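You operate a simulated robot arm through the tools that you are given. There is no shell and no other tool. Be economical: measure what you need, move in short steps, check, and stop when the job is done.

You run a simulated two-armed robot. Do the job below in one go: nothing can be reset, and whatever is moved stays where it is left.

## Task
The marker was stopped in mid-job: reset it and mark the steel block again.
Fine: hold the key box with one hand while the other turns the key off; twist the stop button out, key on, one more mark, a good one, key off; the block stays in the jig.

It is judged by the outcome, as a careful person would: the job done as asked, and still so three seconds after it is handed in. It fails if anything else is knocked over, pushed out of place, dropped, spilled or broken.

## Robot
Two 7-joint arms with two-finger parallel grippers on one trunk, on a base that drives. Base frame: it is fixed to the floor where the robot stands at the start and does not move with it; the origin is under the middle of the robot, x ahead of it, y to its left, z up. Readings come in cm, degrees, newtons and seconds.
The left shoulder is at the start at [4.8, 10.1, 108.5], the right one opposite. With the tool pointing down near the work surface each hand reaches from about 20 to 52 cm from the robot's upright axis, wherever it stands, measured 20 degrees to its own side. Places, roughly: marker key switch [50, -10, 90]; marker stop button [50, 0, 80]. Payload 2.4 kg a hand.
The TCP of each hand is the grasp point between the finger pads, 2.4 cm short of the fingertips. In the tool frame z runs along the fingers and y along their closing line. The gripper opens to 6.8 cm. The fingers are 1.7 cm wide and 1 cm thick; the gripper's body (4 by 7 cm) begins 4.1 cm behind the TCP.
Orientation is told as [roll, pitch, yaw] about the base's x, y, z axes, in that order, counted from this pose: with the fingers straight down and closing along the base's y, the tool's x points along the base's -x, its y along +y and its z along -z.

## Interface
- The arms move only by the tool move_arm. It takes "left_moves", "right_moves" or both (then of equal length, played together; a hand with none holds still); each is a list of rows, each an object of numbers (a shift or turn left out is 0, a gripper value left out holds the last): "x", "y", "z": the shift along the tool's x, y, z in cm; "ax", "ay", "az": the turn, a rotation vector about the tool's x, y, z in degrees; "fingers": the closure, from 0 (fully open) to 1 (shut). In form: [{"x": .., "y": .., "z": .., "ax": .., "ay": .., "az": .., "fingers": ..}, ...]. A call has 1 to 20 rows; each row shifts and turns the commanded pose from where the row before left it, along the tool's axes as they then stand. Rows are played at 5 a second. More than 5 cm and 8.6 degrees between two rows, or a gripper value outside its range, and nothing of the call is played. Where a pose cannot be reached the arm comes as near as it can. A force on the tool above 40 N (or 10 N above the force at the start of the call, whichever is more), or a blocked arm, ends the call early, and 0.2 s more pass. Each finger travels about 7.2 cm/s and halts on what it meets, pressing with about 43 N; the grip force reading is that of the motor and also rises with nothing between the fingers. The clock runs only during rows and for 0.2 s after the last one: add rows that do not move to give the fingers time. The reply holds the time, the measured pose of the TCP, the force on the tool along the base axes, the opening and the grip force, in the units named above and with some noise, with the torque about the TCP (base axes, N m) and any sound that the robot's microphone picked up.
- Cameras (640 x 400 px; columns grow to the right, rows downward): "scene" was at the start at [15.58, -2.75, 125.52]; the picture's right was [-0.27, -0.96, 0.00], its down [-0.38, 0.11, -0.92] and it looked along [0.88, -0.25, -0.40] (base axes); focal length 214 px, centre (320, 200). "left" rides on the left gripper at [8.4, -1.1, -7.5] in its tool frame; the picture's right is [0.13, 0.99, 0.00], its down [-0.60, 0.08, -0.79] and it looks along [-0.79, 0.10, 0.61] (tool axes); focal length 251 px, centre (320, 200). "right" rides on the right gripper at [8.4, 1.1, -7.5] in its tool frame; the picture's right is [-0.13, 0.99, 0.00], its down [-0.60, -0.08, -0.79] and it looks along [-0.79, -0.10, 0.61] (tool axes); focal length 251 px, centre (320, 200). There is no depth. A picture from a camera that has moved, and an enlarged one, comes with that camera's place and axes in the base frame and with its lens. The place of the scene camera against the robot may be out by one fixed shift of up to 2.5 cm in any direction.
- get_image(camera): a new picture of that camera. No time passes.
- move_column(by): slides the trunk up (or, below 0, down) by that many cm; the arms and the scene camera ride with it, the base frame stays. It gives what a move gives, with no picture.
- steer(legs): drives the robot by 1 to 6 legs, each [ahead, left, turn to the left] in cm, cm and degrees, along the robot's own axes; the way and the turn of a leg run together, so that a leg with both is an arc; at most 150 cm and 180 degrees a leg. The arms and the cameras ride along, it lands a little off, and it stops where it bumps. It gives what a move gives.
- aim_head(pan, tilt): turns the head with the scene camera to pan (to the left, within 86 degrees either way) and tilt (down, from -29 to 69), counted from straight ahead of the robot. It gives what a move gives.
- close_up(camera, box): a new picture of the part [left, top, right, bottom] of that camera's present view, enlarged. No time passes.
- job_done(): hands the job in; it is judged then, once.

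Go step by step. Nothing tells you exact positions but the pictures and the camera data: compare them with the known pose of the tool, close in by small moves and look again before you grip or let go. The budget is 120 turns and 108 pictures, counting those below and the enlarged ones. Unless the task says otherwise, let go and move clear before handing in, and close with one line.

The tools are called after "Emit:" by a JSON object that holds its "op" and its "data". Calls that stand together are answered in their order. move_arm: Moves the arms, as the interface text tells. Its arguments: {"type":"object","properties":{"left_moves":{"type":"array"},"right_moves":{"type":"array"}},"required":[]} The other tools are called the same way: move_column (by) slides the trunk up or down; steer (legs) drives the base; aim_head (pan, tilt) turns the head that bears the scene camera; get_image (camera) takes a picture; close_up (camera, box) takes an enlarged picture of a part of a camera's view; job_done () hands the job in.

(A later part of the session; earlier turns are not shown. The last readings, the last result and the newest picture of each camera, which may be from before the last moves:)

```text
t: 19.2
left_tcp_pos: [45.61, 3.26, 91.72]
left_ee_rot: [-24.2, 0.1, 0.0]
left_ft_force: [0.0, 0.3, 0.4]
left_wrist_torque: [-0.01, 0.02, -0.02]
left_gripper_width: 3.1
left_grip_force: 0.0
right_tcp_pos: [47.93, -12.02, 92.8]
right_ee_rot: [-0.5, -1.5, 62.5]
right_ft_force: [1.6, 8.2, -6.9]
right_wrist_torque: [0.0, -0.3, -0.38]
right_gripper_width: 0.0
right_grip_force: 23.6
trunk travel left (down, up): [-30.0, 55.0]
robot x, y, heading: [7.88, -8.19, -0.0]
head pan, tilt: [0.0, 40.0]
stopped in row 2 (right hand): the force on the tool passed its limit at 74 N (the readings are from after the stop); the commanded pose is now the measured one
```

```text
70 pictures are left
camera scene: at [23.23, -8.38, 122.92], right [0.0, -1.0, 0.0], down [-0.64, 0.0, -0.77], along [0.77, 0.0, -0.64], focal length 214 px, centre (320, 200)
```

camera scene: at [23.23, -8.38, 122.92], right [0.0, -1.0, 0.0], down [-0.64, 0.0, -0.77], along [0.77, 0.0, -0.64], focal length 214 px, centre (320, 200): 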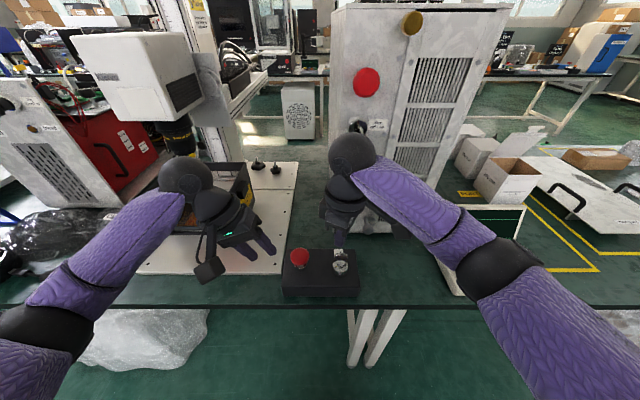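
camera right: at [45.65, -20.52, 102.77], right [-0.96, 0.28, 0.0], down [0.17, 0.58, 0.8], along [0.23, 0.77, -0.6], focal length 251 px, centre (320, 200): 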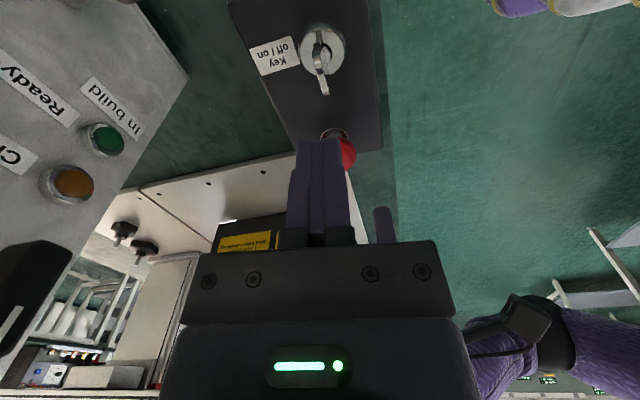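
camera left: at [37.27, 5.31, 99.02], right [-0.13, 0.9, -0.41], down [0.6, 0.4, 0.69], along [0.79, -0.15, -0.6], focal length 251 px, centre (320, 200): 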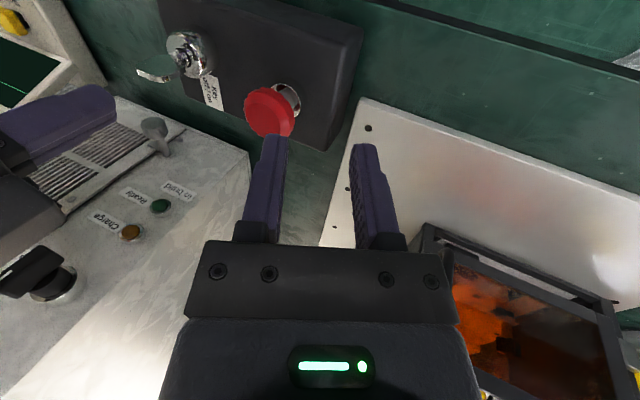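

The camera bracket meets the forearm when the hand is high relative to the shoulder. I'll raise the trunk so the forearms come in steeper, then lower the hand relative to it before turning.

Emit:
{"op": "move_column", "data": {"by": 12}}

Emit:
{"op": "move_arm", "data": {"right_moves": [{"z": 2}, {"z": 2}, {"z": 2}, {"z": 2}, {"z": 2}, {"z": 1}, {"az": 4}, {"az": 4}, {"az": 4}, {"az": 4}]}}

```text
t: 19.6
left_tcp_pos: [45.66, 3.35, 92.51]
left_ee_rot: [-24.2, 0.0, 0.0]
left_ft_force: [-0.1, 0.5, 1.1]
left_wrist_torque: [-0.02, -0.02, 0.02]
left_gripper_width: 6.81
left_grip_force: 0.1
right_tcp_pos: [47.87, -11.95, 93.64]
right_ee_rot: [-0.4, -2.1, 62.4]
right_ft_force: [7.5, 7.1, -9.0]
right_wrist_torque: [0.27, 0.13, 0.35]
right_gripper_width: 0.01
right_grip_force: 23.9
trunk travel left (down, up): [-30.7, 54.3]
robot x, y, heading: [7.79, -8.44, 0.2]
head pan, tilt: [0.0, 40.0]
stopped: the force on the tool passed its limit at 49 N (the readings are from after the stop); the commanded pose is now the measured one
```

```text
t: 20.3
left_tcp_pos: [45.67, 3.2, 92.52]
left_ee_rot: [-24.2, 0.0, 0.0]
left_ft_force: [-0.8, 0.5, 0.4]
left_wrist_torque: [0.02, 0.0, -0.04]
left_gripper_width: 6.79
left_grip_force: 0.1
right_tcp_pos: [48.12, -11.97, 89.44]
right_ee_rot: [-0.6, -2.4, 62.3]
right_ft_force: [-5.2, -2.3, 17.0]
right_wrist_torque: [-0.17, 0.19, -0.02]
right_gripper_width: 0.0
right_grip_force: 23.6
trunk travel left (down, up): [-30.7, 54.3]
robot x, y, heading: [7.99, -8.43, 0.0]
head pan, tilt: [0.0, 40.0]
stopped in row 3 (right hand): the force on the tool passed its limit at 61 N (the readings are from after the stop); the commanded pose is now the measured one
```

The hand is now touching the key top, which I must undo. I'll look at what's really around the right hand.

Emit:
{"op": "get_image", "data": {"camera": "right"}}

Emit:
{"op": "get_image", "data": {"camera": "left"}}

Emit:
{"op": "close_up", "data": {"camera": "scene", "box": [270, 110, 430, 300]}}

```text
69 pictures are left
camera right: at [42.96, -18.97, 96.55], right [-0.82, 0.58, -0.01], down [0.33, 0.47, 0.82], along [0.47, 0.67, -0.57], focal length 251 px, centre (320, 200)
```

right: 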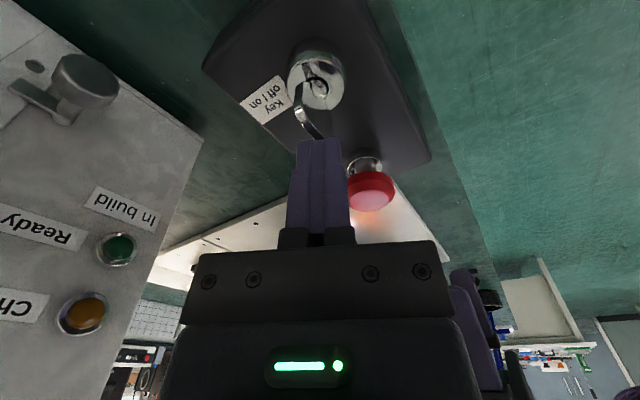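

```text
68 pictures are left
camera left: at [37.13, 5.3, 99.77], right [-0.13, 0.9, -0.41], down [0.6, 0.4, 0.69], along [0.79, -0.16, -0.6], focal length 251 px, centre (320, 200)
```

left: 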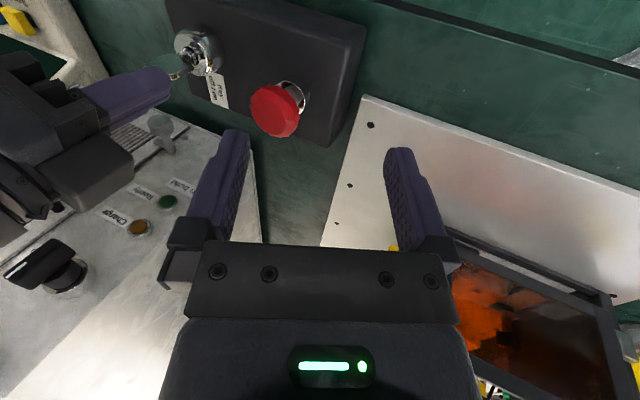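

```text
2.11 times, centred on (350, 205) of scene
camera zoom: at [22.96, -8.38, 123.63], right [0.0, -1.0, 0.0], down [-0.64, 0.0, -0.77], along [0.77, 0.0, -0.64], focal length 452 px, centre (257, 190)
```

zoom: 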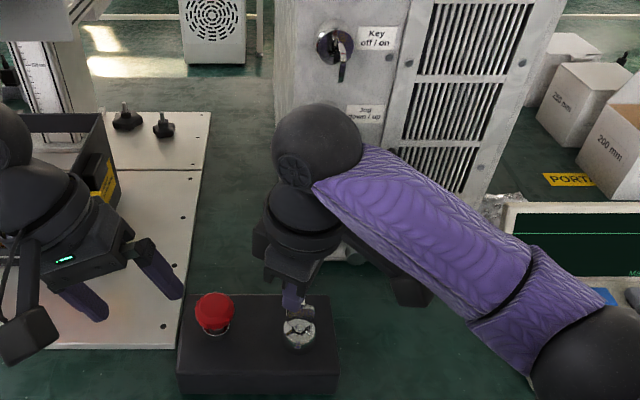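

The right camera bracket sits just under its own forearm, so that is the interference. I'll lift slightly off the key and tilt the hand so that the camera side drops away from the forearm, before turning.

Emit:
{"op": "move_arm", "data": {"right_moves": [{"z": -0.7}, {"ay": -4}, {"ay": -4}, {"ay": -4}, {"ay": -4}, {"ay": -4}]}}

Emit:
{"op": "close_up", "data": {"camera": "scene", "box": [270, 110, 430, 300]}}

```text
t: 21.7
left_tcp_pos: [45.63, 3.16, 92.41]
left_ee_rot: [-24.2, -0.1, 0.1]
left_ft_force: [0.3, -1.0, 0.9]
left_wrist_torque: [0.02, -0.01, 0.0]
left_gripper_width: 6.78
left_grip_force: 0.1
right_tcp_pos: [48.03, -11.72, 90.05]
right_ee_rot: [-0.7, -22.4, 62.5]
right_ft_force: [-0.2, -0.2, 0.1]
right_wrist_torque: [0.02, -0.05, 0.0]
right_gripper_width: 0.0
right_grip_force: 23.4
trunk travel left (down, up): [-30.7, 54.3]
robot x, y, heading: [8.11, -8.08, 0.0]
head pan, tilt: [0.0, 40.0]
```

```text
2.11 times, centred on (350, 205) of scene
camera zoom: at [23.1, -8.38, 123.59], right [0.0, -1.0, 0.0], down [-0.64, 0.0, -0.77], along [0.77, 0.0, -0.64], focal length 452 px, centre (257, 190)
```

zoom: 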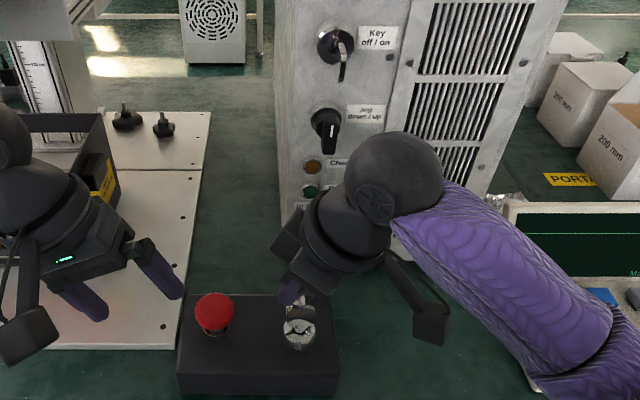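

That freed the bracket. Now I turn back in yaw with the tilt kept, lifting a little.

Emit:
{"op": "move_arm", "data": {"right_moves": [{"z": -1}, {"z": -1}, {"az": 5}, {"az": 5}, {"az": 5}, {"az": 6}, {"az": 6}, {"az": 6}, {"az": 6}, {"az": 6}, {"az": 6}, {"az": 6}, {"az": 5}]}}

Emit:
{"op": "get_image", "data": {"camera": "scene"}}

```text
t: 24.5
left_tcp_pos: [45.75, 3.24, 92.43]
left_ee_rot: [-24.2, -0.1, 0.1]
left_ft_force: [-0.3, -0.2, -0.5]
left_wrist_torque: [0.01, -0.02, 0.0]
left_gripper_width: 6.79
left_grip_force: 0.1
right_tcp_pos: [47.67, -12.57, 91.79]
right_ee_rot: [19.6, -10.8, -1.5]
right_ft_force: [0.3, 0.7, 0.9]
right_wrist_torque: [0.02, -0.01, 0.0]
right_gripper_width: 0.01
right_grip_force: 23.0
trunk travel left (down, up): [-30.7, 54.3]
robot x, y, heading: [8.04, -8.41, 0.0]
head pan, tilt: [0.0, 40.0]
```

```text
65 pictures are left
camera scene: at [23.1, -8.38, 123.59], right [0.0, -1.0, 0.0], down [-0.64, 0.0, -0.77], along [0.77, 0.0, -0.64], focal length 214 px, centre (320, 200)
```

scene: 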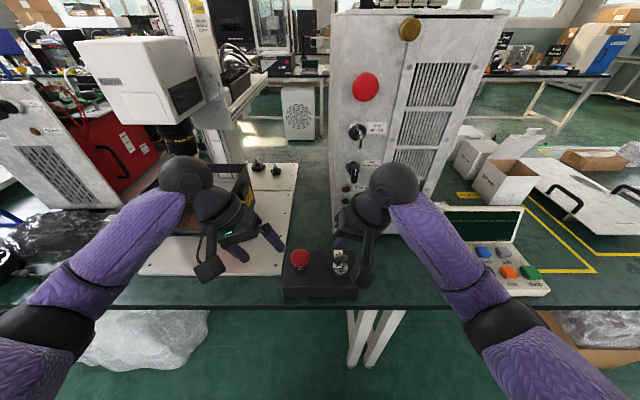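

Right hand is free and already leaning right. I'll move it to hover over the right front corner, and bring the left upright above the stop with some starting yaw.

Emit:
{"op": "move_arm", "data": {"left_moves": [{"ax": -8.1}, {"ax": -8.1}, {"ax": -8}, {"x": -1.55, "y": -3.5}, {"x": -1.55, "y": -3.5}, {"az": -7.5}, {"az": -7.5}, {"az": -7.5}, {"az": -7.5}, {}], "right_moves": [{}, {"x": 1.3, "y": -1.4, "z": -0.8}, {"x": 1.3, "y": -1.35, "z": -0.7}, {"x": 0.48, "y": -0.84, "z": 2.36}, {"x": 0.48, "y": -0.84, "z": 2.36}, {}, {}, {}, {}, {}]}}

Emit:
{"op": "get_image", "data": {"camera": "left"}}

Emit:
{"op": "close_up", "data": {"camera": "right", "box": [200, 0, 480, 180]}}

Emit:
{"op": "close_up", "data": {"camera": "scene", "box": [240, 190, 400, 310]}}

```text
t: 26.7
left_tcp_pos: [48.71, -3.76, 92.4]
left_ee_rot: [0.0, -0.1, 30.2]
left_ft_force: [-0.4, -0.2, -0.4]
left_wrist_torque: [-0.02, 0.05, -0.01]
left_gripper_width: 6.78
left_grip_force: 0.1
right_tcp_pos: [44.83, -15.62, 86.57]
right_ee_rot: [19.5, -10.9, -1.6]
right_ft_force: [0.0, -0.5, -0.2]
right_wrist_torque: [-0.02, -0.01, -0.03]
right_gripper_width: 0.0
right_grip_force: 23.4
trunk travel left (down, up): [-30.7, 54.3]
robot x, y, heading: [8.08, -8.26, -0.1]
head pan, tilt: [0.0, 40.0]
```

```text
64 pictures are left
camera left: at [42.05, -8.92, 99.94], right [-0.61, 0.79, 0.0], down [0.48, 0.37, 0.79], along [0.63, 0.48, -0.61], focal length 251 px, centre (320, 200)
```

left: 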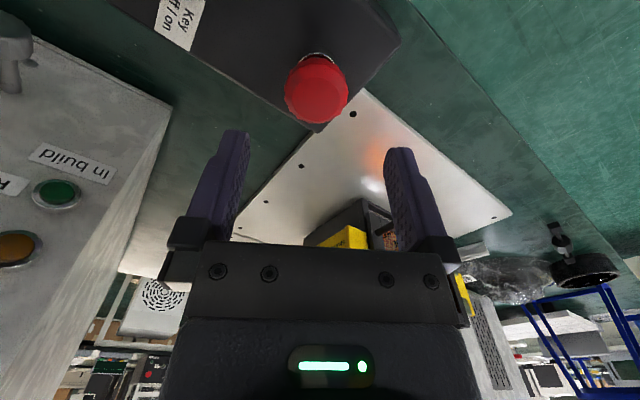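

```text
2.22 times, centred on (340, 90) of right
camera zoom: at [35.2, -16.83, 92.39], right [0.09, 0.93, 0.35], down [0.45, -0.35, 0.82], along [0.89, 0.08, -0.45], focal length 559 px, centre (276, 444)
```

zoom: 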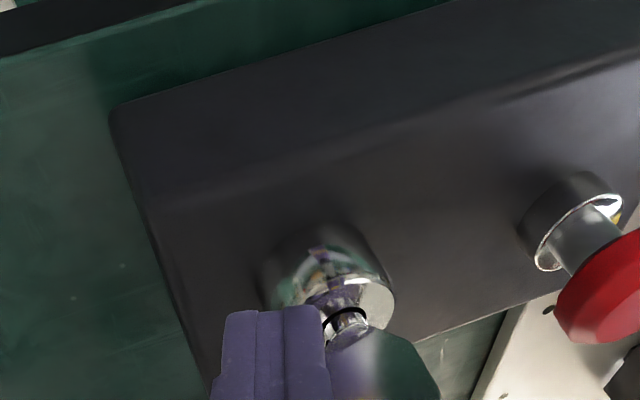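

```text
3.33 times, centred on (320, 250) of scene
camera zoom: at [23.1, -8.39, 123.59], right [0.0, -1.0, 0.0], down [-0.64, 0.0, -0.77], along [0.77, 0.0, -0.64], focal length 715 px, centre (320, 33)
```

zoom: 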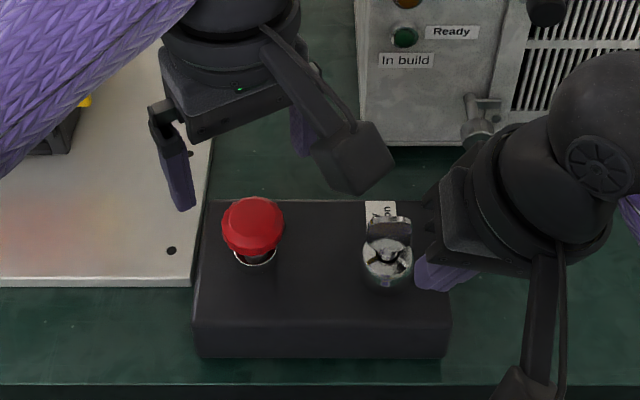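

Tip is well inside the corner. Lowering the right to press.

Emit:
{"op": "move_arm", "data": {"right_moves": [{"x": 0.22, "y": -0.38, "z": 1.06}, {"x": 0.22, "y": -0.38, "z": 1.06}, {"x": 0.056, "y": -0.099, "z": 0.278}, {"x": 0.056, "y": -0.099, "z": 0.278}, {}]}}

```text
t: 27.9
left_tcp_pos: [48.75, -3.78, 92.47]
left_ee_rot: [0.0, 0.0, 30.1]
left_ft_force: [-0.7, -0.2, -0.4]
left_wrist_torque: [-0.01, 0.01, -0.01]
left_gripper_width: 6.79
left_grip_force: 0.1
right_tcp_pos: [44.99, -15.64, 83.9]
right_ee_rot: [19.6, -10.8, -1.4]
right_ft_force: [-0.4, -0.7, 0.2]
right_wrist_torque: [-0.02, -0.01, -0.01]
right_gripper_width: 0.0
right_grip_force: 23.0
trunk travel left (down, up): [-30.7, 54.3]
robot x, y, heading: [7.95, -8.35, 0.0]
head pan, tilt: [0.0, 40.0]
```

Emit:
{"op": "move_arm", "data": {"right_moves": [{"x": 0.04, "y": -0.07, "z": 0.2}, {"x": 0.04, "y": -0.07, "z": 0.2}, {}]}}

```text
t: 28.7
left_tcp_pos: [48.72, -3.79, 92.62]
left_ee_rot: [0.0, -0.1, 30.1]
left_ft_force: [-1.6, 0.0, 0.2]
left_wrist_torque: [0.0, -0.01, -0.02]
left_gripper_width: 6.79
left_grip_force: 0.0
right_tcp_pos: [44.99, -15.56, 83.62]
right_ee_rot: [19.7, -11.4, -1.6]
right_ft_force: [5.9, -3.5, 36.0]
right_wrist_torque: [-0.1, -0.09, 0.0]
right_gripper_width: 0.03
right_grip_force: 23.0
trunk travel left (down, up): [-30.7, 54.3]
robot x, y, heading: [8.12, -8.13, 0.1]
head pan, tilt: [0.0, 40.0]
```

Pressing firmly; I'll ease it slightly and lower the left fingers around the stop cap.

Emit:
{"op": "move_arm", "data": {"left_moves": [{"x": 0.12, "y": -0.22, "z": 2.4}, {"z": 2.4}, {"z": 2.4}, {}], "right_moves": [{"z": -0.06}, {}, {}, {}]}}

Emit:
{"op": "close_up", "data": {"camera": "scene", "box": [240, 190, 400, 310]}}

Emit:
{"op": "close_up", "data": {"camera": "right", "box": [320, 0, 600, 180]}}

```text
t: 29.3
left_tcp_pos: [48.96, -3.89, 88.62]
left_ee_rot: [0.0, -0.1, 30.1]
left_ft_force: [-0.2, 0.1, 0.0]
left_wrist_torque: [0.01, -0.02, 0.02]
left_gripper_width: 6.77
left_grip_force: 0.0
right_tcp_pos: [44.89, -15.52, 83.76]
right_ee_rot: [20.0, -11.4, -1.6]
right_ft_force: [-5.6, -2.6, 15.8]
right_wrist_torque: [-0.06, 0.16, 0.01]
right_gripper_width: 0.0
right_grip_force: 23.9
trunk travel left (down, up): [-30.7, 54.3]
robot x, y, heading: [8.1, -7.7, -0.1]
head pan, tilt: [0.0, 40.0]
stopped in row 2 (right hand): the force on the tool passed its limit at 47 N (the readings are from after the stop); the commanded pose is now the measured one
```

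```text
3.33 times, centred on (320, 250) of scene
camera zoom: at [22.95, -8.41, 123.57], right [0.0, -1.0, 0.0], down [-0.64, 0.0, -0.77], along [0.77, 0.0, -0.64], focal length 715 px, centre (320, 33)
```

zoom: 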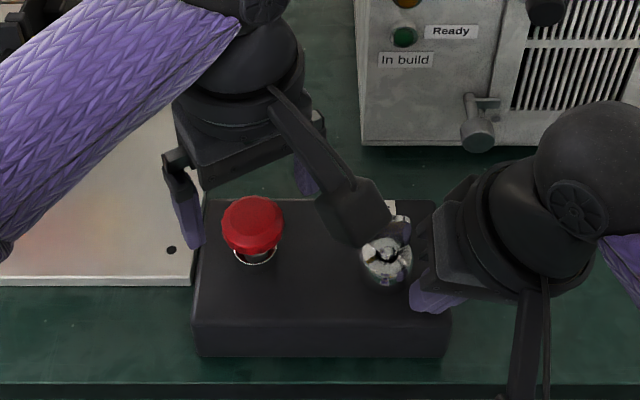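

```text
2.22 times, centred on (460, 90) of right
camera zoom: at [35.27, -16.82, 89.26], right [0.09, 0.93, 0.36], down [0.44, -0.36, 0.82], along [0.89, 0.09, -0.44], focal length 559 px, centre (9, 444)
```

zoom: 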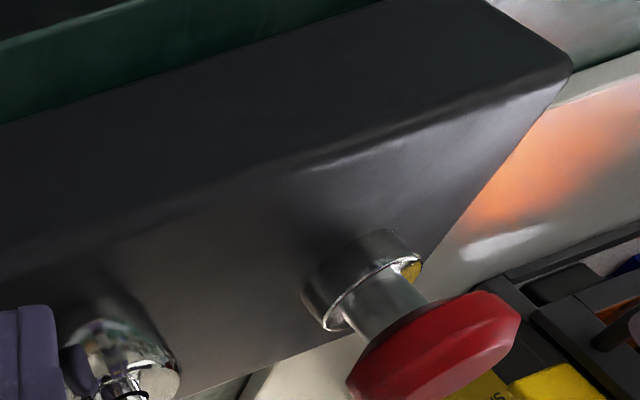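

Emit:
{"op": "move_arm", "data": {"left_moves": [{"z": 1.1}, {"z": 1.1}, {"z": 1.0}, {}]}}

Emit:
{"op": "close_up", "data": {"camera": "scene", "box": [240, 190, 400, 310]}}

Emit:
{"op": "get_image", "data": {"camera": "left"}}

```text
t: 30.3
left_tcp_pos: [48.86, -3.85, 85.35]
left_ee_rot: [0.0, -0.2, 30.2]
left_ft_force: [-0.2, 0.3, -0.4]
left_wrist_torque: [0.0, -0.01, -0.03]
left_gripper_width: 6.79
left_grip_force: 0.1
right_tcp_pos: [45.06, -15.56, 83.68]
right_ee_rot: [19.7, -11.4, -1.6]
right_ft_force: [-0.7, -0.4, 23.2]
right_wrist_torque: [-0.02, 0.06, -0.03]
right_gripper_width: 0.0
right_grip_force: 23.6
trunk travel left (down, up): [-30.7, 54.3]
robot x, y, heading: [8.0, -8.31, -0.0]
head pan, tilt: [0.0, 40.0]
```

```text
3.33 times, centred on (320, 250) of scene
camera zoom: at [22.97, -8.37, 123.62], right [0.0, -1.0, 0.0], down [-0.64, 0.0, -0.77], along [0.77, 0.0, -0.64], focal length 715 px, centre (320, 33)
```

zoom: 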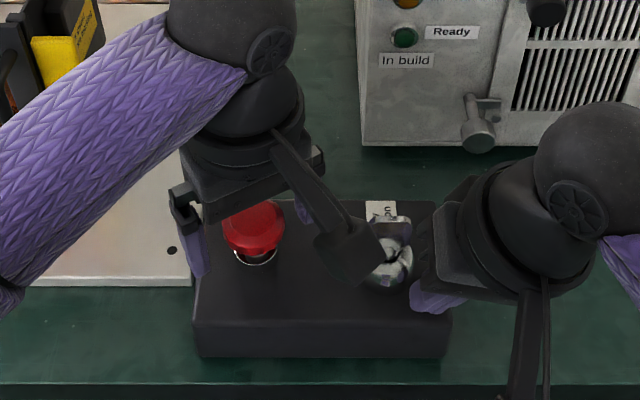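

```text
58 pictures are left
camera left: at [42.1, -8.98, 92.89], right [-0.61, 0.79, 0.0], down [0.48, 0.37, 0.79], along [0.63, 0.48, -0.61], focal length 251 px, centre (320, 200)
```

left: 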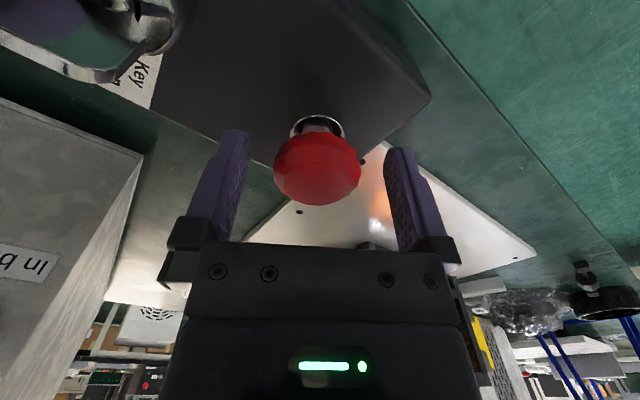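

The cap is centred between the left fingers and clear of the key. I'll close on it and look.

Emit:
{"op": "move_arm", "data": {"left_moves": [{"fingers": 1}, {}, {}, {}]}}

```text
t: 31.3
left_tcp_pos: [48.88, -3.88, 85.43]
left_ee_rot: [-0.1, -0.2, 30.0]
left_ft_force: [6.0, -13.1, 0.7]
left_wrist_torque: [-0.26, -0.03, 0.01]
left_gripper_width: 3.95
left_grip_force: 43.2
right_tcp_pos: [44.94, -15.58, 83.65]
right_ee_rot: [19.9, -11.3, -1.5]
right_ft_force: [-0.3, 7.1, 30.0]
right_wrist_torque: [0.16, 0.09, 0.02]
right_gripper_width: 0.03
right_grip_force: 23.6
trunk travel left (down, up): [-30.7, 54.3]
robot x, y, heading: [8.23, -7.93, 0.1]
head pan, tilt: [0.0, 40.0]
```

Emit:
{"op": "move_arm", "data": {"left_moves": [{"y": -0.15}, {"az": 5}, {"az": 5}, {"az": 5}, {"az": 5}, {}]}}

```text
t: 32.7
left_tcp_pos: [48.9, -3.82, 85.36]
left_ee_rot: [0.1, -0.1, 10.1]
left_ft_force: [-6.7, 9.6, 2.8]
left_wrist_torque: [0.23, 0.56, 0.02]
left_gripper_width: 3.98
left_grip_force: 43.7
right_tcp_pos: [44.98, -15.59, 83.68]
right_ee_rot: [19.6, -11.3, -1.6]
right_ft_force: [7.1, -8.0, 29.4]
right_wrist_torque: [-0.25, -0.15, 0.04]
right_gripper_width: 0.02
right_grip_force: 23.6
trunk travel left (down, up): [-30.7, 54.3]
robot x, y, heading: [8.27, -8.26, 0.1]
head pan, tilt: [0.0, 40.0]
```

Emit:
{"op": "move_arm", "data": {"left_moves": [{"az": 5}, {"az": 5}, {"az": 5}, {"az": 5}, {}]}}

Emit:
{"op": "close_up", "data": {"camera": "right", "box": [320, 0, 600, 180]}}

```text
t: 33.8
left_tcp_pos: [49.08, -3.81, 85.39]
left_ee_rot: [0.3, -0.2, -9.6]
left_ft_force: [1.7, 5.1, 3.3]
left_wrist_torque: [0.02, 0.52, 0.27]
left_gripper_width: 3.96
left_grip_force: 42.9
right_tcp_pos: [45.01, -15.42, 83.59]
right_ee_rot: [19.7, -11.3, -1.5]
right_ft_force: [-7.0, -0.7, 14.8]
right_wrist_torque: [0.0, 0.24, -0.01]
right_gripper_width: 0.0
right_grip_force: 24.0
trunk travel left (down, up): [-30.7, 54.3]
robot x, y, heading: [7.83, -8.22, 0.1]
head pan, tilt: [0.0, 40.0]
stopped in row 5 (right hand): the force on the tool passed its limit at 42 N (the readings are from after the stop); the commanded pose is now the measured one
```

```text
2.22 times, centred on (460, 90) of right
camera zoom: at [35.27, -16.75, 89.27], right [0.09, 0.93, 0.35], down [0.44, -0.35, 0.82], along [0.89, 0.09, -0.44], focal length 559 px, centre (9, 444)
```

zoom: 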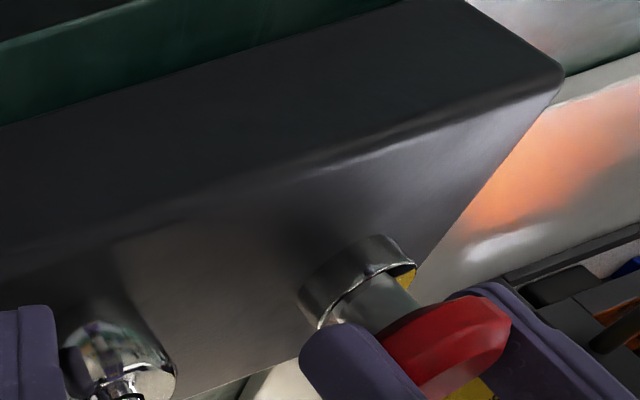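

Emit:
{"op": "move_arm", "data": {"left_moves": [{"az": 4}, {"az": 4}, {}]}}

```text
t: 34.6
left_tcp_pos: [48.97, -3.75, 85.32]
left_ee_rot: [0.2, -0.1, -17.6]
left_ft_force: [-0.2, 9.7, 2.0]
left_wrist_torque: [-0.09, -0.04, 0.71]
left_gripper_width: 3.99
left_grip_force: 42.6
right_tcp_pos: [45.0, -15.33, 83.61]
right_ee_rot: [19.6, -11.3, -1.5]
right_ft_force: [-3.6, -0.6, 18.5]
right_wrist_torque: [-0.01, 0.14, -0.03]
right_gripper_width: 0.0
right_grip_force: 23.5
trunk travel left (down, up): [-30.7, 54.3]
robot x, y, heading: [7.97, -8.12, -0.1]
head pan, tilt: [0.0, 40.0]
```

The turning torque is rising to a stop (~45° turned). I'll allow the cap to rise by lifting slightly, then open and look.

Emit:
{"op": "move_arm", "data": {"left_moves": [{"z": -0.3}, {"z": -0.3}, {}]}}

Emit:
{"op": "close_up", "data": {"camera": "right", "box": [320, 0, 600, 180]}}

```text
t: 35.4
left_tcp_pos: [48.99, -3.77, 86.05]
left_ee_rot: [0.2, 0.0, -17.7]
left_ft_force: [9.0, 12.8, 0.4]
left_wrist_torque: [0.12, -0.11, 0.43]
left_gripper_width: 3.98
left_grip_force: 43.2
right_tcp_pos: [45.0, -15.4, 83.67]
right_ee_rot: [19.7, -11.2, -1.6]
right_ft_force: [-7.4, -2.7, 28.9]
right_wrist_torque: [-0.1, 0.26, 0.01]
right_gripper_width: 0.01
right_grip_force: 23.4
trunk travel left (down, up): [-30.7, 54.3]
robot x, y, heading: [7.87, -7.83, 0.0]
head pan, tilt: [0.0, 40.0]
```

```text
2.22 times, centred on (460, 90) of right
camera zoom: at [35.33, -16.71, 89.27], right [0.09, 0.93, 0.35], down [0.44, -0.35, 0.82], along [0.89, 0.08, -0.44], focal length 559 px, centre (9, 444)
```

zoom: 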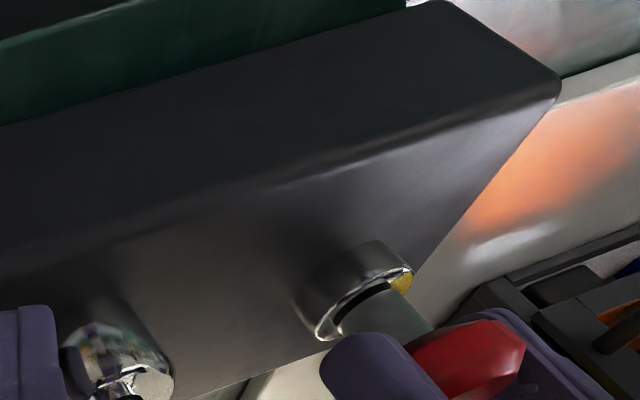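

Emit:
{"op": "move_arm", "data": {"left_moves": [{"fingers": 0}, {}, {}, {"z": -3}, {"z": -4}]}}

Emit:
{"op": "close_up", "data": {"camera": "right", "box": [320, 0, 600, 180]}}

Emit:
{"op": "close_up", "data": {"camera": "scene", "box": [240, 190, 400, 310]}}

```text
t: 36.6
left_tcp_pos: [48.88, -3.94, 93.03]
left_ee_rot: [0.2, -0.1, -17.6]
left_ft_force: [-0.7, 0.8, -0.2]
left_wrist_torque: [0.02, -0.01, 0.01]
left_gripper_width: 6.79
left_grip_force: 0.0
right_tcp_pos: [44.93, -15.68, 83.67]
right_ee_rot: [19.7, -11.2, -1.6]
right_ft_force: [2.1, 6.0, 26.9]
right_wrist_torque: [0.12, -0.01, -0.04]
right_gripper_width: 0.0
right_grip_force: 23.7
trunk travel left (down, up): [-30.7, 54.3]
robot x, y, heading: [8.0, -8.18, 0.1]
head pan, tilt: [0.0, 40.0]
```

```text
2.22 times, centred on (460, 90) of right
camera zoom: at [35.31, -16.76, 89.27], right [0.09, 0.93, 0.35], down [0.44, -0.35, 0.82], along [0.89, 0.08, -0.44], focal length 559 px, centre (9, 444)
```

zoom: 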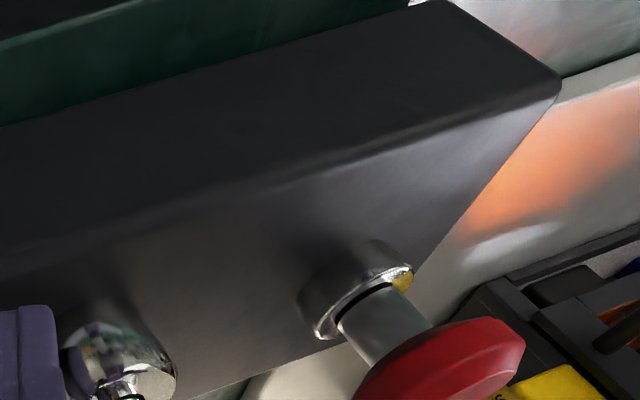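

```text
3.33 times, centred on (320, 250) of scene
camera zoom: at [22.99, -8.28, 123.61], right [0.0, -1.0, 0.0], down [-0.64, 0.0, -0.77], along [0.77, 0.0, -0.64], focal length 715 px, centre (320, 33)
```

zoom: 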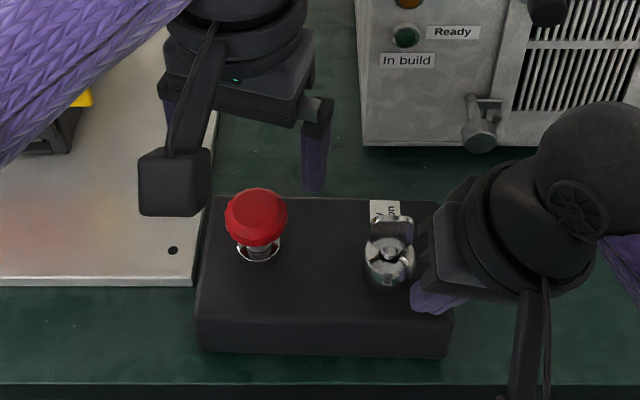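

The stop has come out (cap higher, more shaft showing). Now I lift both hands clear and raise the trunk a little for forearm clearance before swapping roles again.

Emit:
{"op": "move_arm", "data": {"left_moves": [{"fingers": 1, "az": -8.5}, {"az": -8.5}, {}], "right_moves": [{"z": -2}, {"z": -3}, {"z": -3}]}}

Emit:
{"op": "move_column", "data": {"by": 8}}

```text
t: 37.4
left_tcp_pos: [48.82, -3.98, 92.95]
left_ee_rot: [0.2, -0.1, -0.6]
left_ft_force: [-0.3, 0.9, 0.2]
left_wrist_torque: [0.02, 0.02, 0.01]
left_gripper_width: 0.01
left_grip_force: 23.6
right_tcp_pos: [43.46, -18.32, 90.99]
right_ee_rot: [19.7, -11.1, -1.5]
right_ft_force: [0.5, -0.1, -0.4]
right_wrist_torque: [-0.02, 0.0, 0.0]
right_gripper_width: 0.0
right_grip_force: 23.2
trunk travel left (down, up): [-30.7, 54.3]
robot x, y, heading: [7.78, -8.2, 0.1]
head pan, tilt: [0.0, 40.0]
```

```text
t: 38.6
left_tcp_pos: [49.0, -3.97, 100.96]
left_ee_rot: [0.3, -0.1, -0.7]
left_ft_force: [-0.5, -0.7, -0.6]
left_wrist_torque: [0.03, 0.03, 0.04]
left_gripper_width: 0.02
left_grip_force: 23.7
right_tcp_pos: [43.67, -18.24, 98.92]
right_ee_rot: [19.6, -11.1, -1.7]
right_ft_force: [0.2, -0.2, -0.2]
right_wrist_torque: [-0.02, -0.02, 0.01]
right_gripper_width: 0.03
right_grip_force: 23.3
trunk travel left (down, up): [-38.7, 46.3]
robot x, y, heading: [8.22, -8.03, -0.0]
head pan, tilt: [0.0, 40.0]
```

Emit:
{"op": "move_arm", "data": {"left_moves": [{"x": 1.13, "y": 2.17, "z": 2.67}, {"x": 1.13, "y": 2.17, "z": 2.67}, {"x": 1.13, "y": 2.17, "z": 2.67}, {"ax": 8.3}, {"ax": 8.3}, {"ax": 8.3}, {"z": 3.5}, {"z": 3.5}, {}, {}, {}, {}, {}, {}, {}, {}, {}, {}], "right_moves": [{"ax": 6.45, "ay": 3.7, "fingers": 0.5}, {"ax": 6.45, "ay": 3.7}, {"ax": 6.45, "ay": 3.7}, {"x": -1.43, "y": 1.93, "z": 2.33}, {"x": -1.43, "y": 1.93, "z": 2.33}, {"x": -1.43, "y": 1.93, "z": 2.33}, {"az": -7.5}, {"az": -7.5}, {"az": -7.5}, {"az": -7.5}, {"az": -7.5}, {"az": -7.5}, {"az": -7.5}, {"az": -7.5}, {"az": -7.5}, {"az": -7.5}, {"az": -7.5}, {"az": -7}]}}

Emit:
{"op": "get_image", "data": {"camera": "right"}}

Emit:
{"op": "close_up", "data": {"camera": "left", "box": [120, 0, 440, 200]}}

```text
t: 42.4
left_tcp_pos: [45.75, -0.31, 86.77]
left_ee_rot: [-24.6, -0.2, -0.7]
left_ft_force: [-0.5, 0.3, 0.9]
left_wrist_torque: [0.01, 0.0, -0.01]
left_gripper_width: 0.01
left_grip_force: 23.3
right_tcp_pos: [47.87, -12.53, 91.99]
right_ee_rot: [-0.2, -0.1, 89.9]
right_ft_force: [0.5, -0.2, 0.2]
right_wrist_torque: [0.02, -0.01, 0.0]
right_gripper_width: 3.4
right_grip_force: 0.1
trunk travel left (down, up): [-38.7, 46.3]
robot x, y, heading: [8.5, -7.91, 0.3]
head pan, tilt: [0.0, 40.0]
```

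```text
53 pictures are left
camera right: at [46.75, -20.9, 99.45], right [-0.99, 0.13, 0.0], down [0.08, 0.6, 0.79], along [0.11, 0.79, -0.61], focal length 251 px, centre (320, 200)
```

right: 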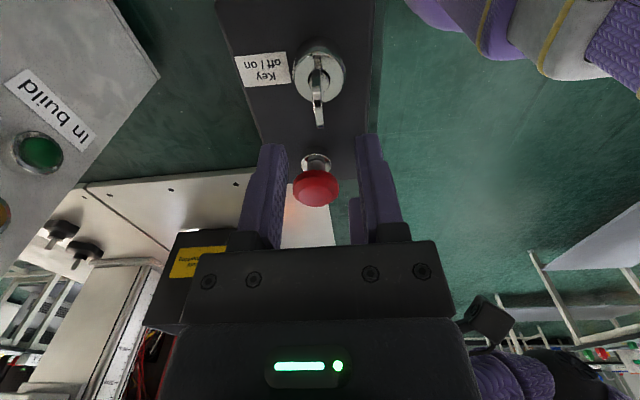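

```text
2.00 times, centred on (280, 100) of left
camera zoom: at [37.37, 1.95, 93.95], right [-0.12, 0.9, -0.42], down [0.61, 0.4, 0.69], along [0.79, -0.17, -0.59], focal length 503 px, centre (400, 400)
```

zoom: 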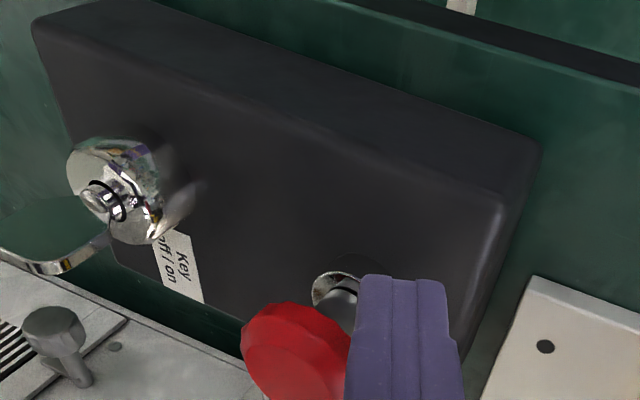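

Key blade lines up between the right fingers. I lower both: left to press, right around the bow.

Emit:
{"op": "move_arm", "data": {"left_moves": [{"y": 0.39, "z": 1.31}, {"y": 0.39, "z": 1.31}, {"y": 0.08, "z": 0.18}, {"y": 0.06, "z": 0.136}, {}], "right_moves": [{"z": 1.9}, {"z": 1.9}, {"z": 1.8}, {}, {}]}}

```text
t: 43.6
left_tcp_pos: [45.6, -0.57, 83.59]
left_ee_rot: [-24.7, 0.0, -0.7]
left_ft_force: [-0.3, -0.3, 0.1]
left_wrist_torque: [-0.03, -0.03, 0.01]
left_gripper_width: 0.0
left_grip_force: 23.5
right_tcp_pos: [47.8, -12.36, 86.31]
right_ee_rot: [-0.2, -0.2, 90.0]
right_ft_force: [0.7, 0.3, 0.3]
right_wrist_torque: [-0.03, -0.01, 0.05]
right_gripper_width: 3.41
right_grip_force: 0.0
trunk travel left (down, up): [-38.7, 46.3]
robot x, y, heading: [8.16, -8.41, -0.1]
head pan, tilt: [0.0, 40.0]
```

Emit:
{"op": "move_arm", "data": {"left_moves": [{"y": 0.05, "z": 0.11}, {"y": 0.05, "z": 0.11}, {}]}}

```text
t: 44.4
left_tcp_pos: [45.63, -0.64, 83.53]
left_ee_rot: [-24.9, -0.5, -0.5]
left_ft_force: [1.8, 6.1, 36.4]
left_wrist_torque: [0.11, 0.03, 0.0]
left_gripper_width: 0.0
left_grip_force: 23.5
right_tcp_pos: [47.67, -12.43, 86.42]
right_ee_rot: [-0.3, -0.1, 89.9]
right_ft_force: [0.0, -0.1, 1.0]
right_wrist_torque: [0.01, 0.0, -0.02]
right_gripper_width: 3.4
right_grip_force: 0.0
trunk travel left (down, up): [-38.7, 46.3]
robot x, y, heading: [7.47, -8.12, 0.2]
head pan, tilt: [0.0, 40.0]
```

Emit:
{"op": "move_arm", "data": {"left_moves": [{"y": -0.03, "z": -0.07}, {}, {}, {}, {}], "right_moves": [{"fingers": 1}, {}, {}, {}, {}]}}

```text
t: 44.9
left_tcp_pos: [45.69, -0.63, 83.53]
left_ee_rot: [-25.0, -0.4, -0.7]
left_ft_force: [-4.6, 1.9, 14.3]
left_wrist_torque: [0.07, 0.18, -0.01]
left_gripper_width: 0.0
left_grip_force: 23.9
right_tcp_pos: [48.05, -12.4, 86.5]
right_ee_rot: [-0.5, -0.1, 89.8]
right_ft_force: [1.5, -0.2, 6.9]
right_wrist_torque: [-0.32, 0.45, -0.4]
right_gripper_width: 0.65
right_grip_force: 26.2
trunk travel left (down, up): [-38.7, 46.3]
robot x, y, heading: [7.88, -8.26, -0.1]
head pan, tilt: [0.0, 40.0]
stopped in row 2 (left hand): the force on the tool passed its limit at 47 N (the readings are from after the stop); the commanded pose is now the measured one
```

Gripped. Turning the key clockwise toward on.

Emit:
{"op": "move_arm", "data": {"right_moves": [{"az": 5}, {"az": 5}, {"az": 5}, {"az": 5}, {"az": 5}, {}]}}

```text
t: 46.3
left_tcp_pos: [45.79, -0.63, 83.43]
left_ee_rot: [-24.9, -0.3, -0.7]
left_ft_force: [-2.9, 2.1, 26.4]
left_wrist_torque: [-0.01, 0.13, -0.05]
left_gripper_width: 0.0
left_grip_force: 23.3
right_tcp_pos: [47.78, -12.4, 86.44]
right_ee_rot: [-0.4, -0.3, 64.8]
right_ft_force: [8.7, 0.8, 2.8]
right_wrist_torque: [0.13, 0.4, 0.02]
right_gripper_width: 0.58
right_grip_force: 28.2
trunk travel left (down, up): [-38.7, 46.3]
robot x, y, heading: [8.25, -8.19, 0.1]
head pan, tilt: [0.0, 40.0]
```

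Emit:
{"op": "move_arm", "data": {"right_moves": [{"az": 5}, {"az": 5}, {"az": 5}, {"az": 5}, {"az": 5}, {"az": 5}, {}]}}

```text
t: 47.9
left_tcp_pos: [45.8, -0.72, 83.53]
left_ee_rot: [-24.6, -0.4, -0.7]
left_ft_force: [1.7, 13.3, 31.1]
left_wrist_torque: [0.28, -0.03, 0.01]
left_gripper_width: 0.01
left_grip_force: 23.8
right_tcp_pos: [47.92, -12.51, 86.44]
right_ee_rot: [-0.2, -0.4, 34.6]
right_ft_force: [12.6, -20.0, 14.8]
right_wrist_torque: [-0.26, 0.31, 0.09]
right_gripper_width: 0.58
right_grip_force: 28.7
trunk travel left (down, up): [-38.7, 46.3]
robot x, y, heading: [7.92, -8.04, -0.2]
head pan, tilt: [0.0, 40.0]
```

Emit:
{"op": "move_arm", "data": {"right_moves": [{"y": -0.1, "az": 3}, {"az": 3}, {"az": 3}, {}]}}

```text
t: 48.9
left_tcp_pos: [45.69, -0.73, 83.43]
left_ee_rot: [-24.7, -0.2, -0.6]
left_ft_force: [4.7, 14.2, 31.0]
left_wrist_torque: [0.33, -0.09, 0.0]
left_gripper_width: 0.01
left_grip_force: 23.4
right_tcp_pos: [47.85, -12.55, 86.34]
right_ee_rot: [-0.1, -0.6, 25.8]
right_ft_force: [12.6, -25.7, 18.3]
right_wrist_torque: [-0.22, 0.11, 0.46]
right_gripper_width: 0.6
right_grip_force: 28.9
trunk travel left (down, up): [-38.7, 46.3]
robot x, y, heading: [8.02, -8.24, 0.2]
head pan, tilt: [0.0, 40.0]
```

The on-stop is felt at the same place as at the start. I release the key and lift, then view the screen.

Emit:
{"op": "move_arm", "data": {"right_moves": [{"az": -1.5}, {"fingers": 0.5}, {}, {}, {"z": -3}, {"z": -3}]}}

Emit:
{"op": "get_image", "data": {"camera": "scene"}}

Emit:
{"op": "close_up", "data": {"camera": "scene", "box": [240, 190, 400, 310]}}

```text
t: 50.3
left_tcp_pos: [45.69, -0.71, 83.57]
left_ee_rot: [-24.8, -0.4, -0.7]
left_ft_force: [5.6, -4.9, 31.1]
left_wrist_torque: [-0.19, -0.08, 0.03]
left_gripper_width: 0.01
left_grip_force: 23.7
right_tcp_pos: [47.74, -12.44, 92.42]
right_ee_rot: [0.0, -0.4, 27.4]
right_ft_force: [-0.1, 0.3, -0.4]
right_wrist_torque: [-0.02, -0.01, -0.01]
right_gripper_width: 3.37
right_grip_force: 0.1
trunk travel left (down, up): [-38.7, 46.3]
robot x, y, heading: [7.94, -8.21, -0.1]
head pan, tilt: [0.0, 40.0]
```

```text
51 pictures are left
camera scene: at [21.62, -8.47, 131.69], right [0.0, -1.0, 0.0], down [-0.64, 0.0, -0.77], along [0.77, 0.0, -0.64], focal length 214 px, centre (320, 200)
```

scene: 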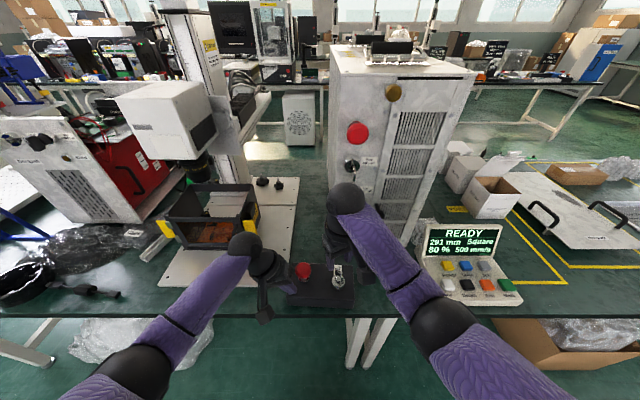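

```text
3.33 times, centred on (320, 250) of scene
camera zoom: at [21.62, -8.47, 131.69], right [0.0, -1.0, 0.0], down [-0.64, 0.0, -0.77], along [0.77, 0.0, -0.64], focal length 715 px, centre (320, 33)
```

zoom: 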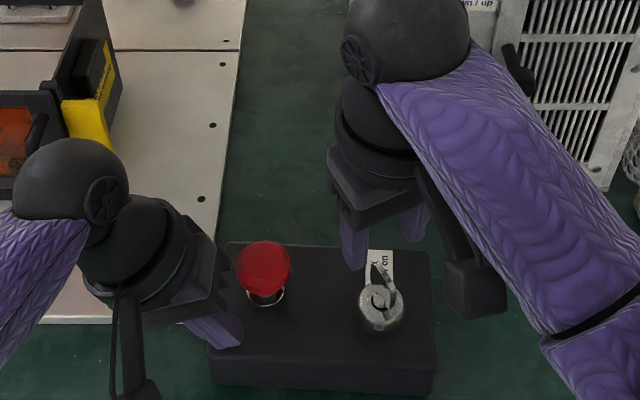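

The screen reads READY, 291 mm, Square, 80 %, 500 mm/s. A good mark may depend on focus and settings, so I'll read the lens and any labels.

Emit:
{"op": "close_up", "data": {"camera": "scene", "box": [415, 210, 525, 310]}}

Emit:
{"op": "close_up", "data": {"camera": "scene", "box": [150, 140, 280, 260]}}

Emit:
{"op": "close_up", "data": {"camera": "scene", "box": [110, 0, 260, 180]}}

Emit:
{"op": "get_image", "data": {"camera": "left"}}

```text
4.00 times, centred on (470, 260) of scene
camera zoom: at [21.62, -8.47, 131.69], right [0.0, -1.0, 0.0], down [-0.64, 0.0, -0.77], along [0.77, 0.0, -0.64], focal length 858 px, centre (-280, -40)
```

zoom: 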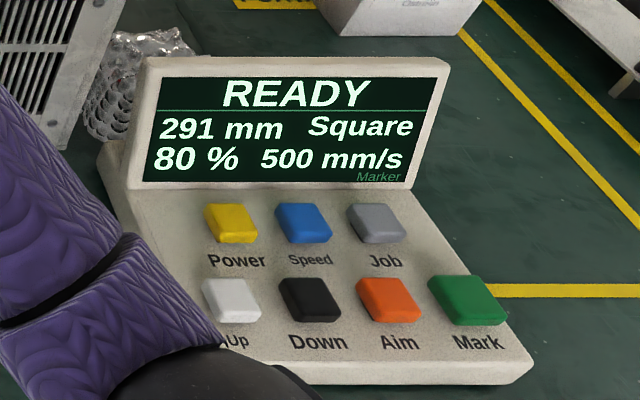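

```text
3.33 times, centred on (215, 200) of scene
camera zoom: at [21.62, -8.47, 131.69], right [0.0, -1.0, 0.0], down [-0.64, 0.0, -0.77], along [0.77, 0.0, -0.64], focal length 715 px, centre (670, 200)
```

zoom: 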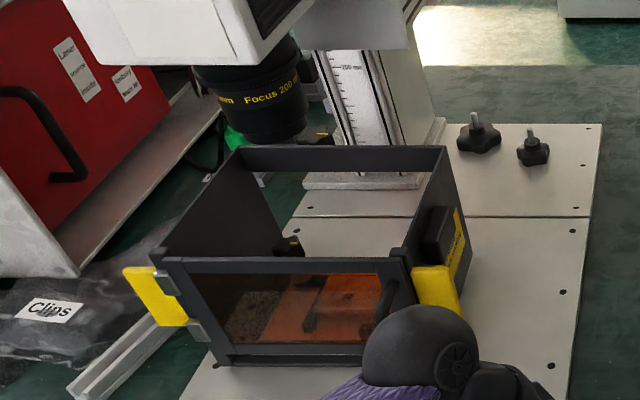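

```text
2.22 times, centred on (185, 90) of scene
camera zoom: at [21.62, -8.47, 131.69], right [0.0, -1.0, 0.0], down [-0.64, 0.0, -0.77], along [0.77, 0.0, -0.64], focal length 477 px, centre (620, 444)
```

zoom: 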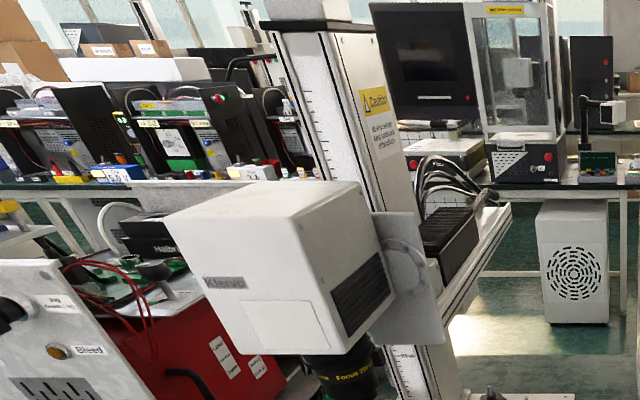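

```text
46 pictures are left
camera left: at [37.29, 1.49, 90.74], right [-0.12, 0.9, -0.42], down [0.61, 0.4, 0.69], along [0.79, -0.17, -0.59], focal length 251 px, centre (320, 200)
```

left: 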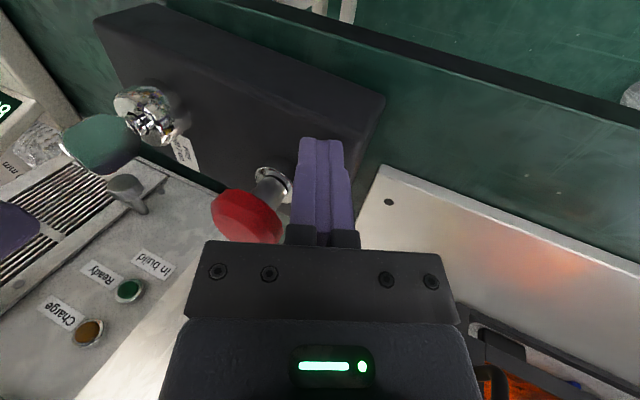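

The lens is labelled "Focus 200 mm". I need to see the block and the column scale, so I'll bring the left hand's camera over to look down into the enclosure.

Emit:
{"op": "move_arm", "data": {"left_moves": [{"z": -3}, {"z": -4}, {"z": -4}, {"ax": -8.3}, {"ax": -8.3}, {"ax": -8.2}, {"x": -0.83, "y": 2.67, "z": -3.33}, {"x": -0.83, "y": 2.67, "z": -3.33}, {"x": -0.83, "y": 2.67, "z": -3.33}, {"x": -0.83, "y": 2.67, "z": -3.33}, {"x": -0.83, "y": 2.67, "z": -3.33}, {"x": -0.83, "y": 2.67, "z": -3.33}]}}

Emit:
{"op": "get_image", "data": {"camera": "left"}}

```text
t: 52.9
left_tcp_pos: [50.63, 20.01, 113.42]
left_ee_rot: [-0.2, -0.2, -0.6]
left_ft_force: [-0.4, -0.6, 0.5]
left_wrist_torque: [0.0, 0.0, -0.02]
left_gripper_width: 0.0
left_grip_force: 23.4
right_tcp_pos: [47.75, -12.39, 92.3]
right_ee_rot: [-0.1, -0.4, 27.2]
right_ft_force: [-0.3, -0.1, -1.0]
right_wrist_torque: [-0.01, 0.0, -0.01]
right_gripper_width: 3.4
right_grip_force: 0.1
trunk travel left (down, up): [-38.7, 46.3]
robot x, y, heading: [8.1, -8.36, 0.1]
head pan, tilt: [0.0, 40.0]
```

```text
45 pictures are left
camera left: at [42.19, 19.04, 120.83], right [-0.12, 0.99, 0.0], down [0.6, 0.07, 0.8], along [0.79, 0.09, -0.61], focal length 251 px, centre (320, 200)
```

left: 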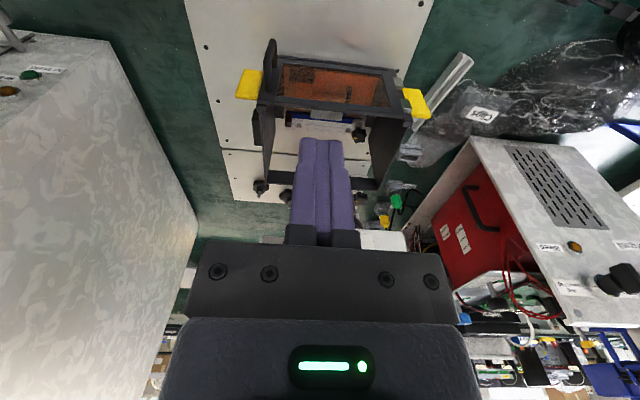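

Emit:
{"op": "close_up", "data": {"camera": "left", "box": [230, 30, 430, 160]}}

Emit:
{"op": "close_up", "data": {"camera": "scene", "box": [170, 130, 270, 250]}}

```text
3.08 times, centred on (330, 95) of left
camera zoom: at [42.19, 19.04, 120.83], right [-0.12, 0.99, 0.0], down [0.6, 0.07, 0.8], along [0.79, 0.09, -0.61], focal length 774 px, centre (289, 523)
```

zoom: 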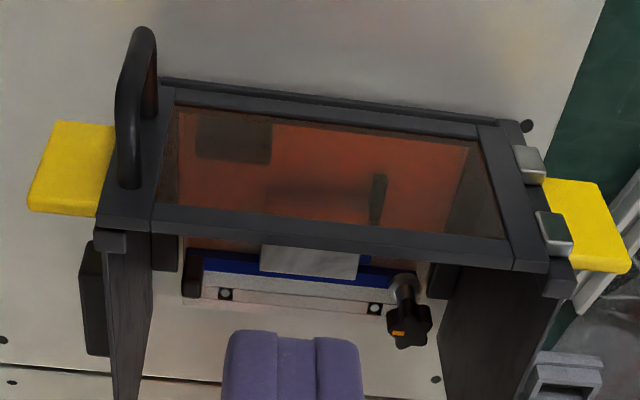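

```text
3.33 times, centred on (220, 190) of scene
camera zoom: at [21.74, -8.36, 131.66], right [0.0, -1.0, 0.0], down [-0.64, 0.0, -0.77], along [0.77, 0.0, -0.64], focal length 715 px, centre (653, 233)
```

zoom: 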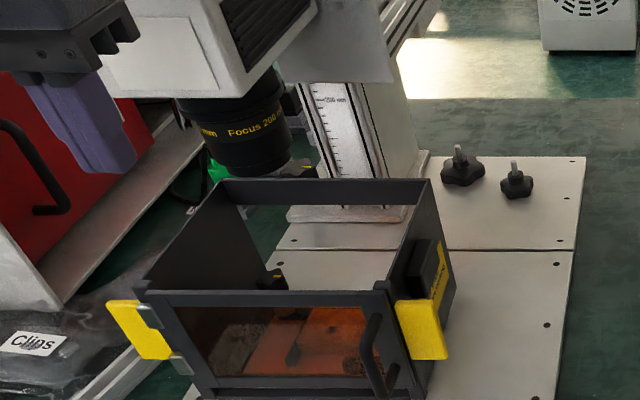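

The block sits in a blue-jawed jig under the lens; I need a steeper view over the front frame, so I'll raise the left camera.

Emit:
{"op": "move_arm", "data": {"left_moves": [{"x": -0.3, "y": 0.5, "z": -3.6}, {"x": -0.3, "y": 0.5, "z": -3.6}, {"x": -0.3, "y": 0.5, "z": -3.6}, {"x": -0.3, "y": 0.5, "z": -3.6}]}}

Emit:
{"op": "close_up", "data": {"camera": "left", "box": [260, 20, 400, 110]}}

Emit:
{"op": "close_up", "data": {"camera": "left", "box": [400, 140, 560, 260]}}

```text
t: 53.4
left_tcp_pos: [51.66, 20.81, 118.85]
left_ee_rot: [-0.3, -0.9, 0.5]
left_ft_force: [0.6, 0.9, -0.7]
left_wrist_torque: [-0.02, -0.02, 0.01]
left_gripper_width: 0.03
left_grip_force: 24.0
right_tcp_pos: [47.78, -12.33, 92.34]
right_ee_rot: [-0.1, -0.5, 27.2]
right_ft_force: [1.2, 0.4, -0.1]
right_wrist_torque: [0.0, 0.0, 0.01]
right_gripper_width: 3.4
right_grip_force: 0.1
trunk travel left (down, up): [-38.7, 46.3]
robot x, y, heading: [8.16, -8.04, -0.1]
head pan, tilt: [0.0, 40.0]
stopped in row 2 (left hand): the force on the tool passed its limit at 121 N (the readings are from after the stop); the commanded pose is now the measured one
```

```text
4.44 times, centred on (330, 65) of left
camera zoom: at [43.14, 19.57, 126.25], right [-0.14, 0.99, -0.01], down [0.59, 0.09, 0.8], along [0.8, 0.11, -0.6], focal length 1118 px, centre (276, 800)
```

zoom: 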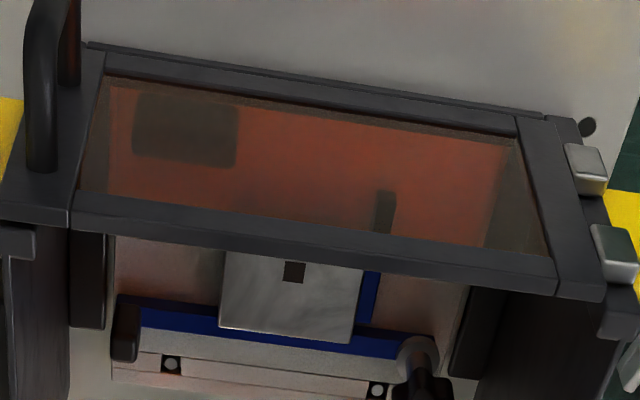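

```text
3.33 times, centred on (480, 200) of left
camera zoom: at [43.14, 19.57, 126.25], right [-0.14, 0.99, -0.01], down [0.59, 0.09, 0.8], along [0.8, 0.11, -0.6], focal length 838 px, centre (-213, 200)
```

zoom: 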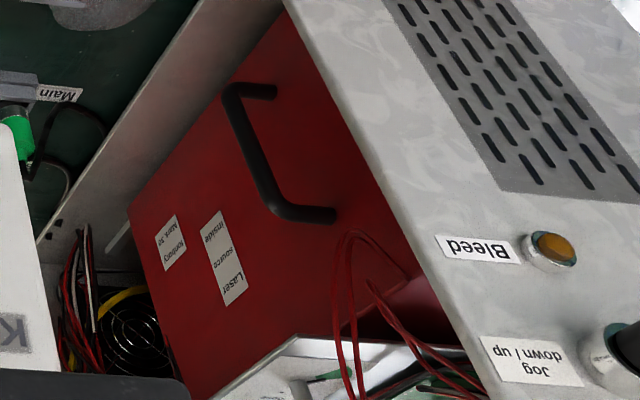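

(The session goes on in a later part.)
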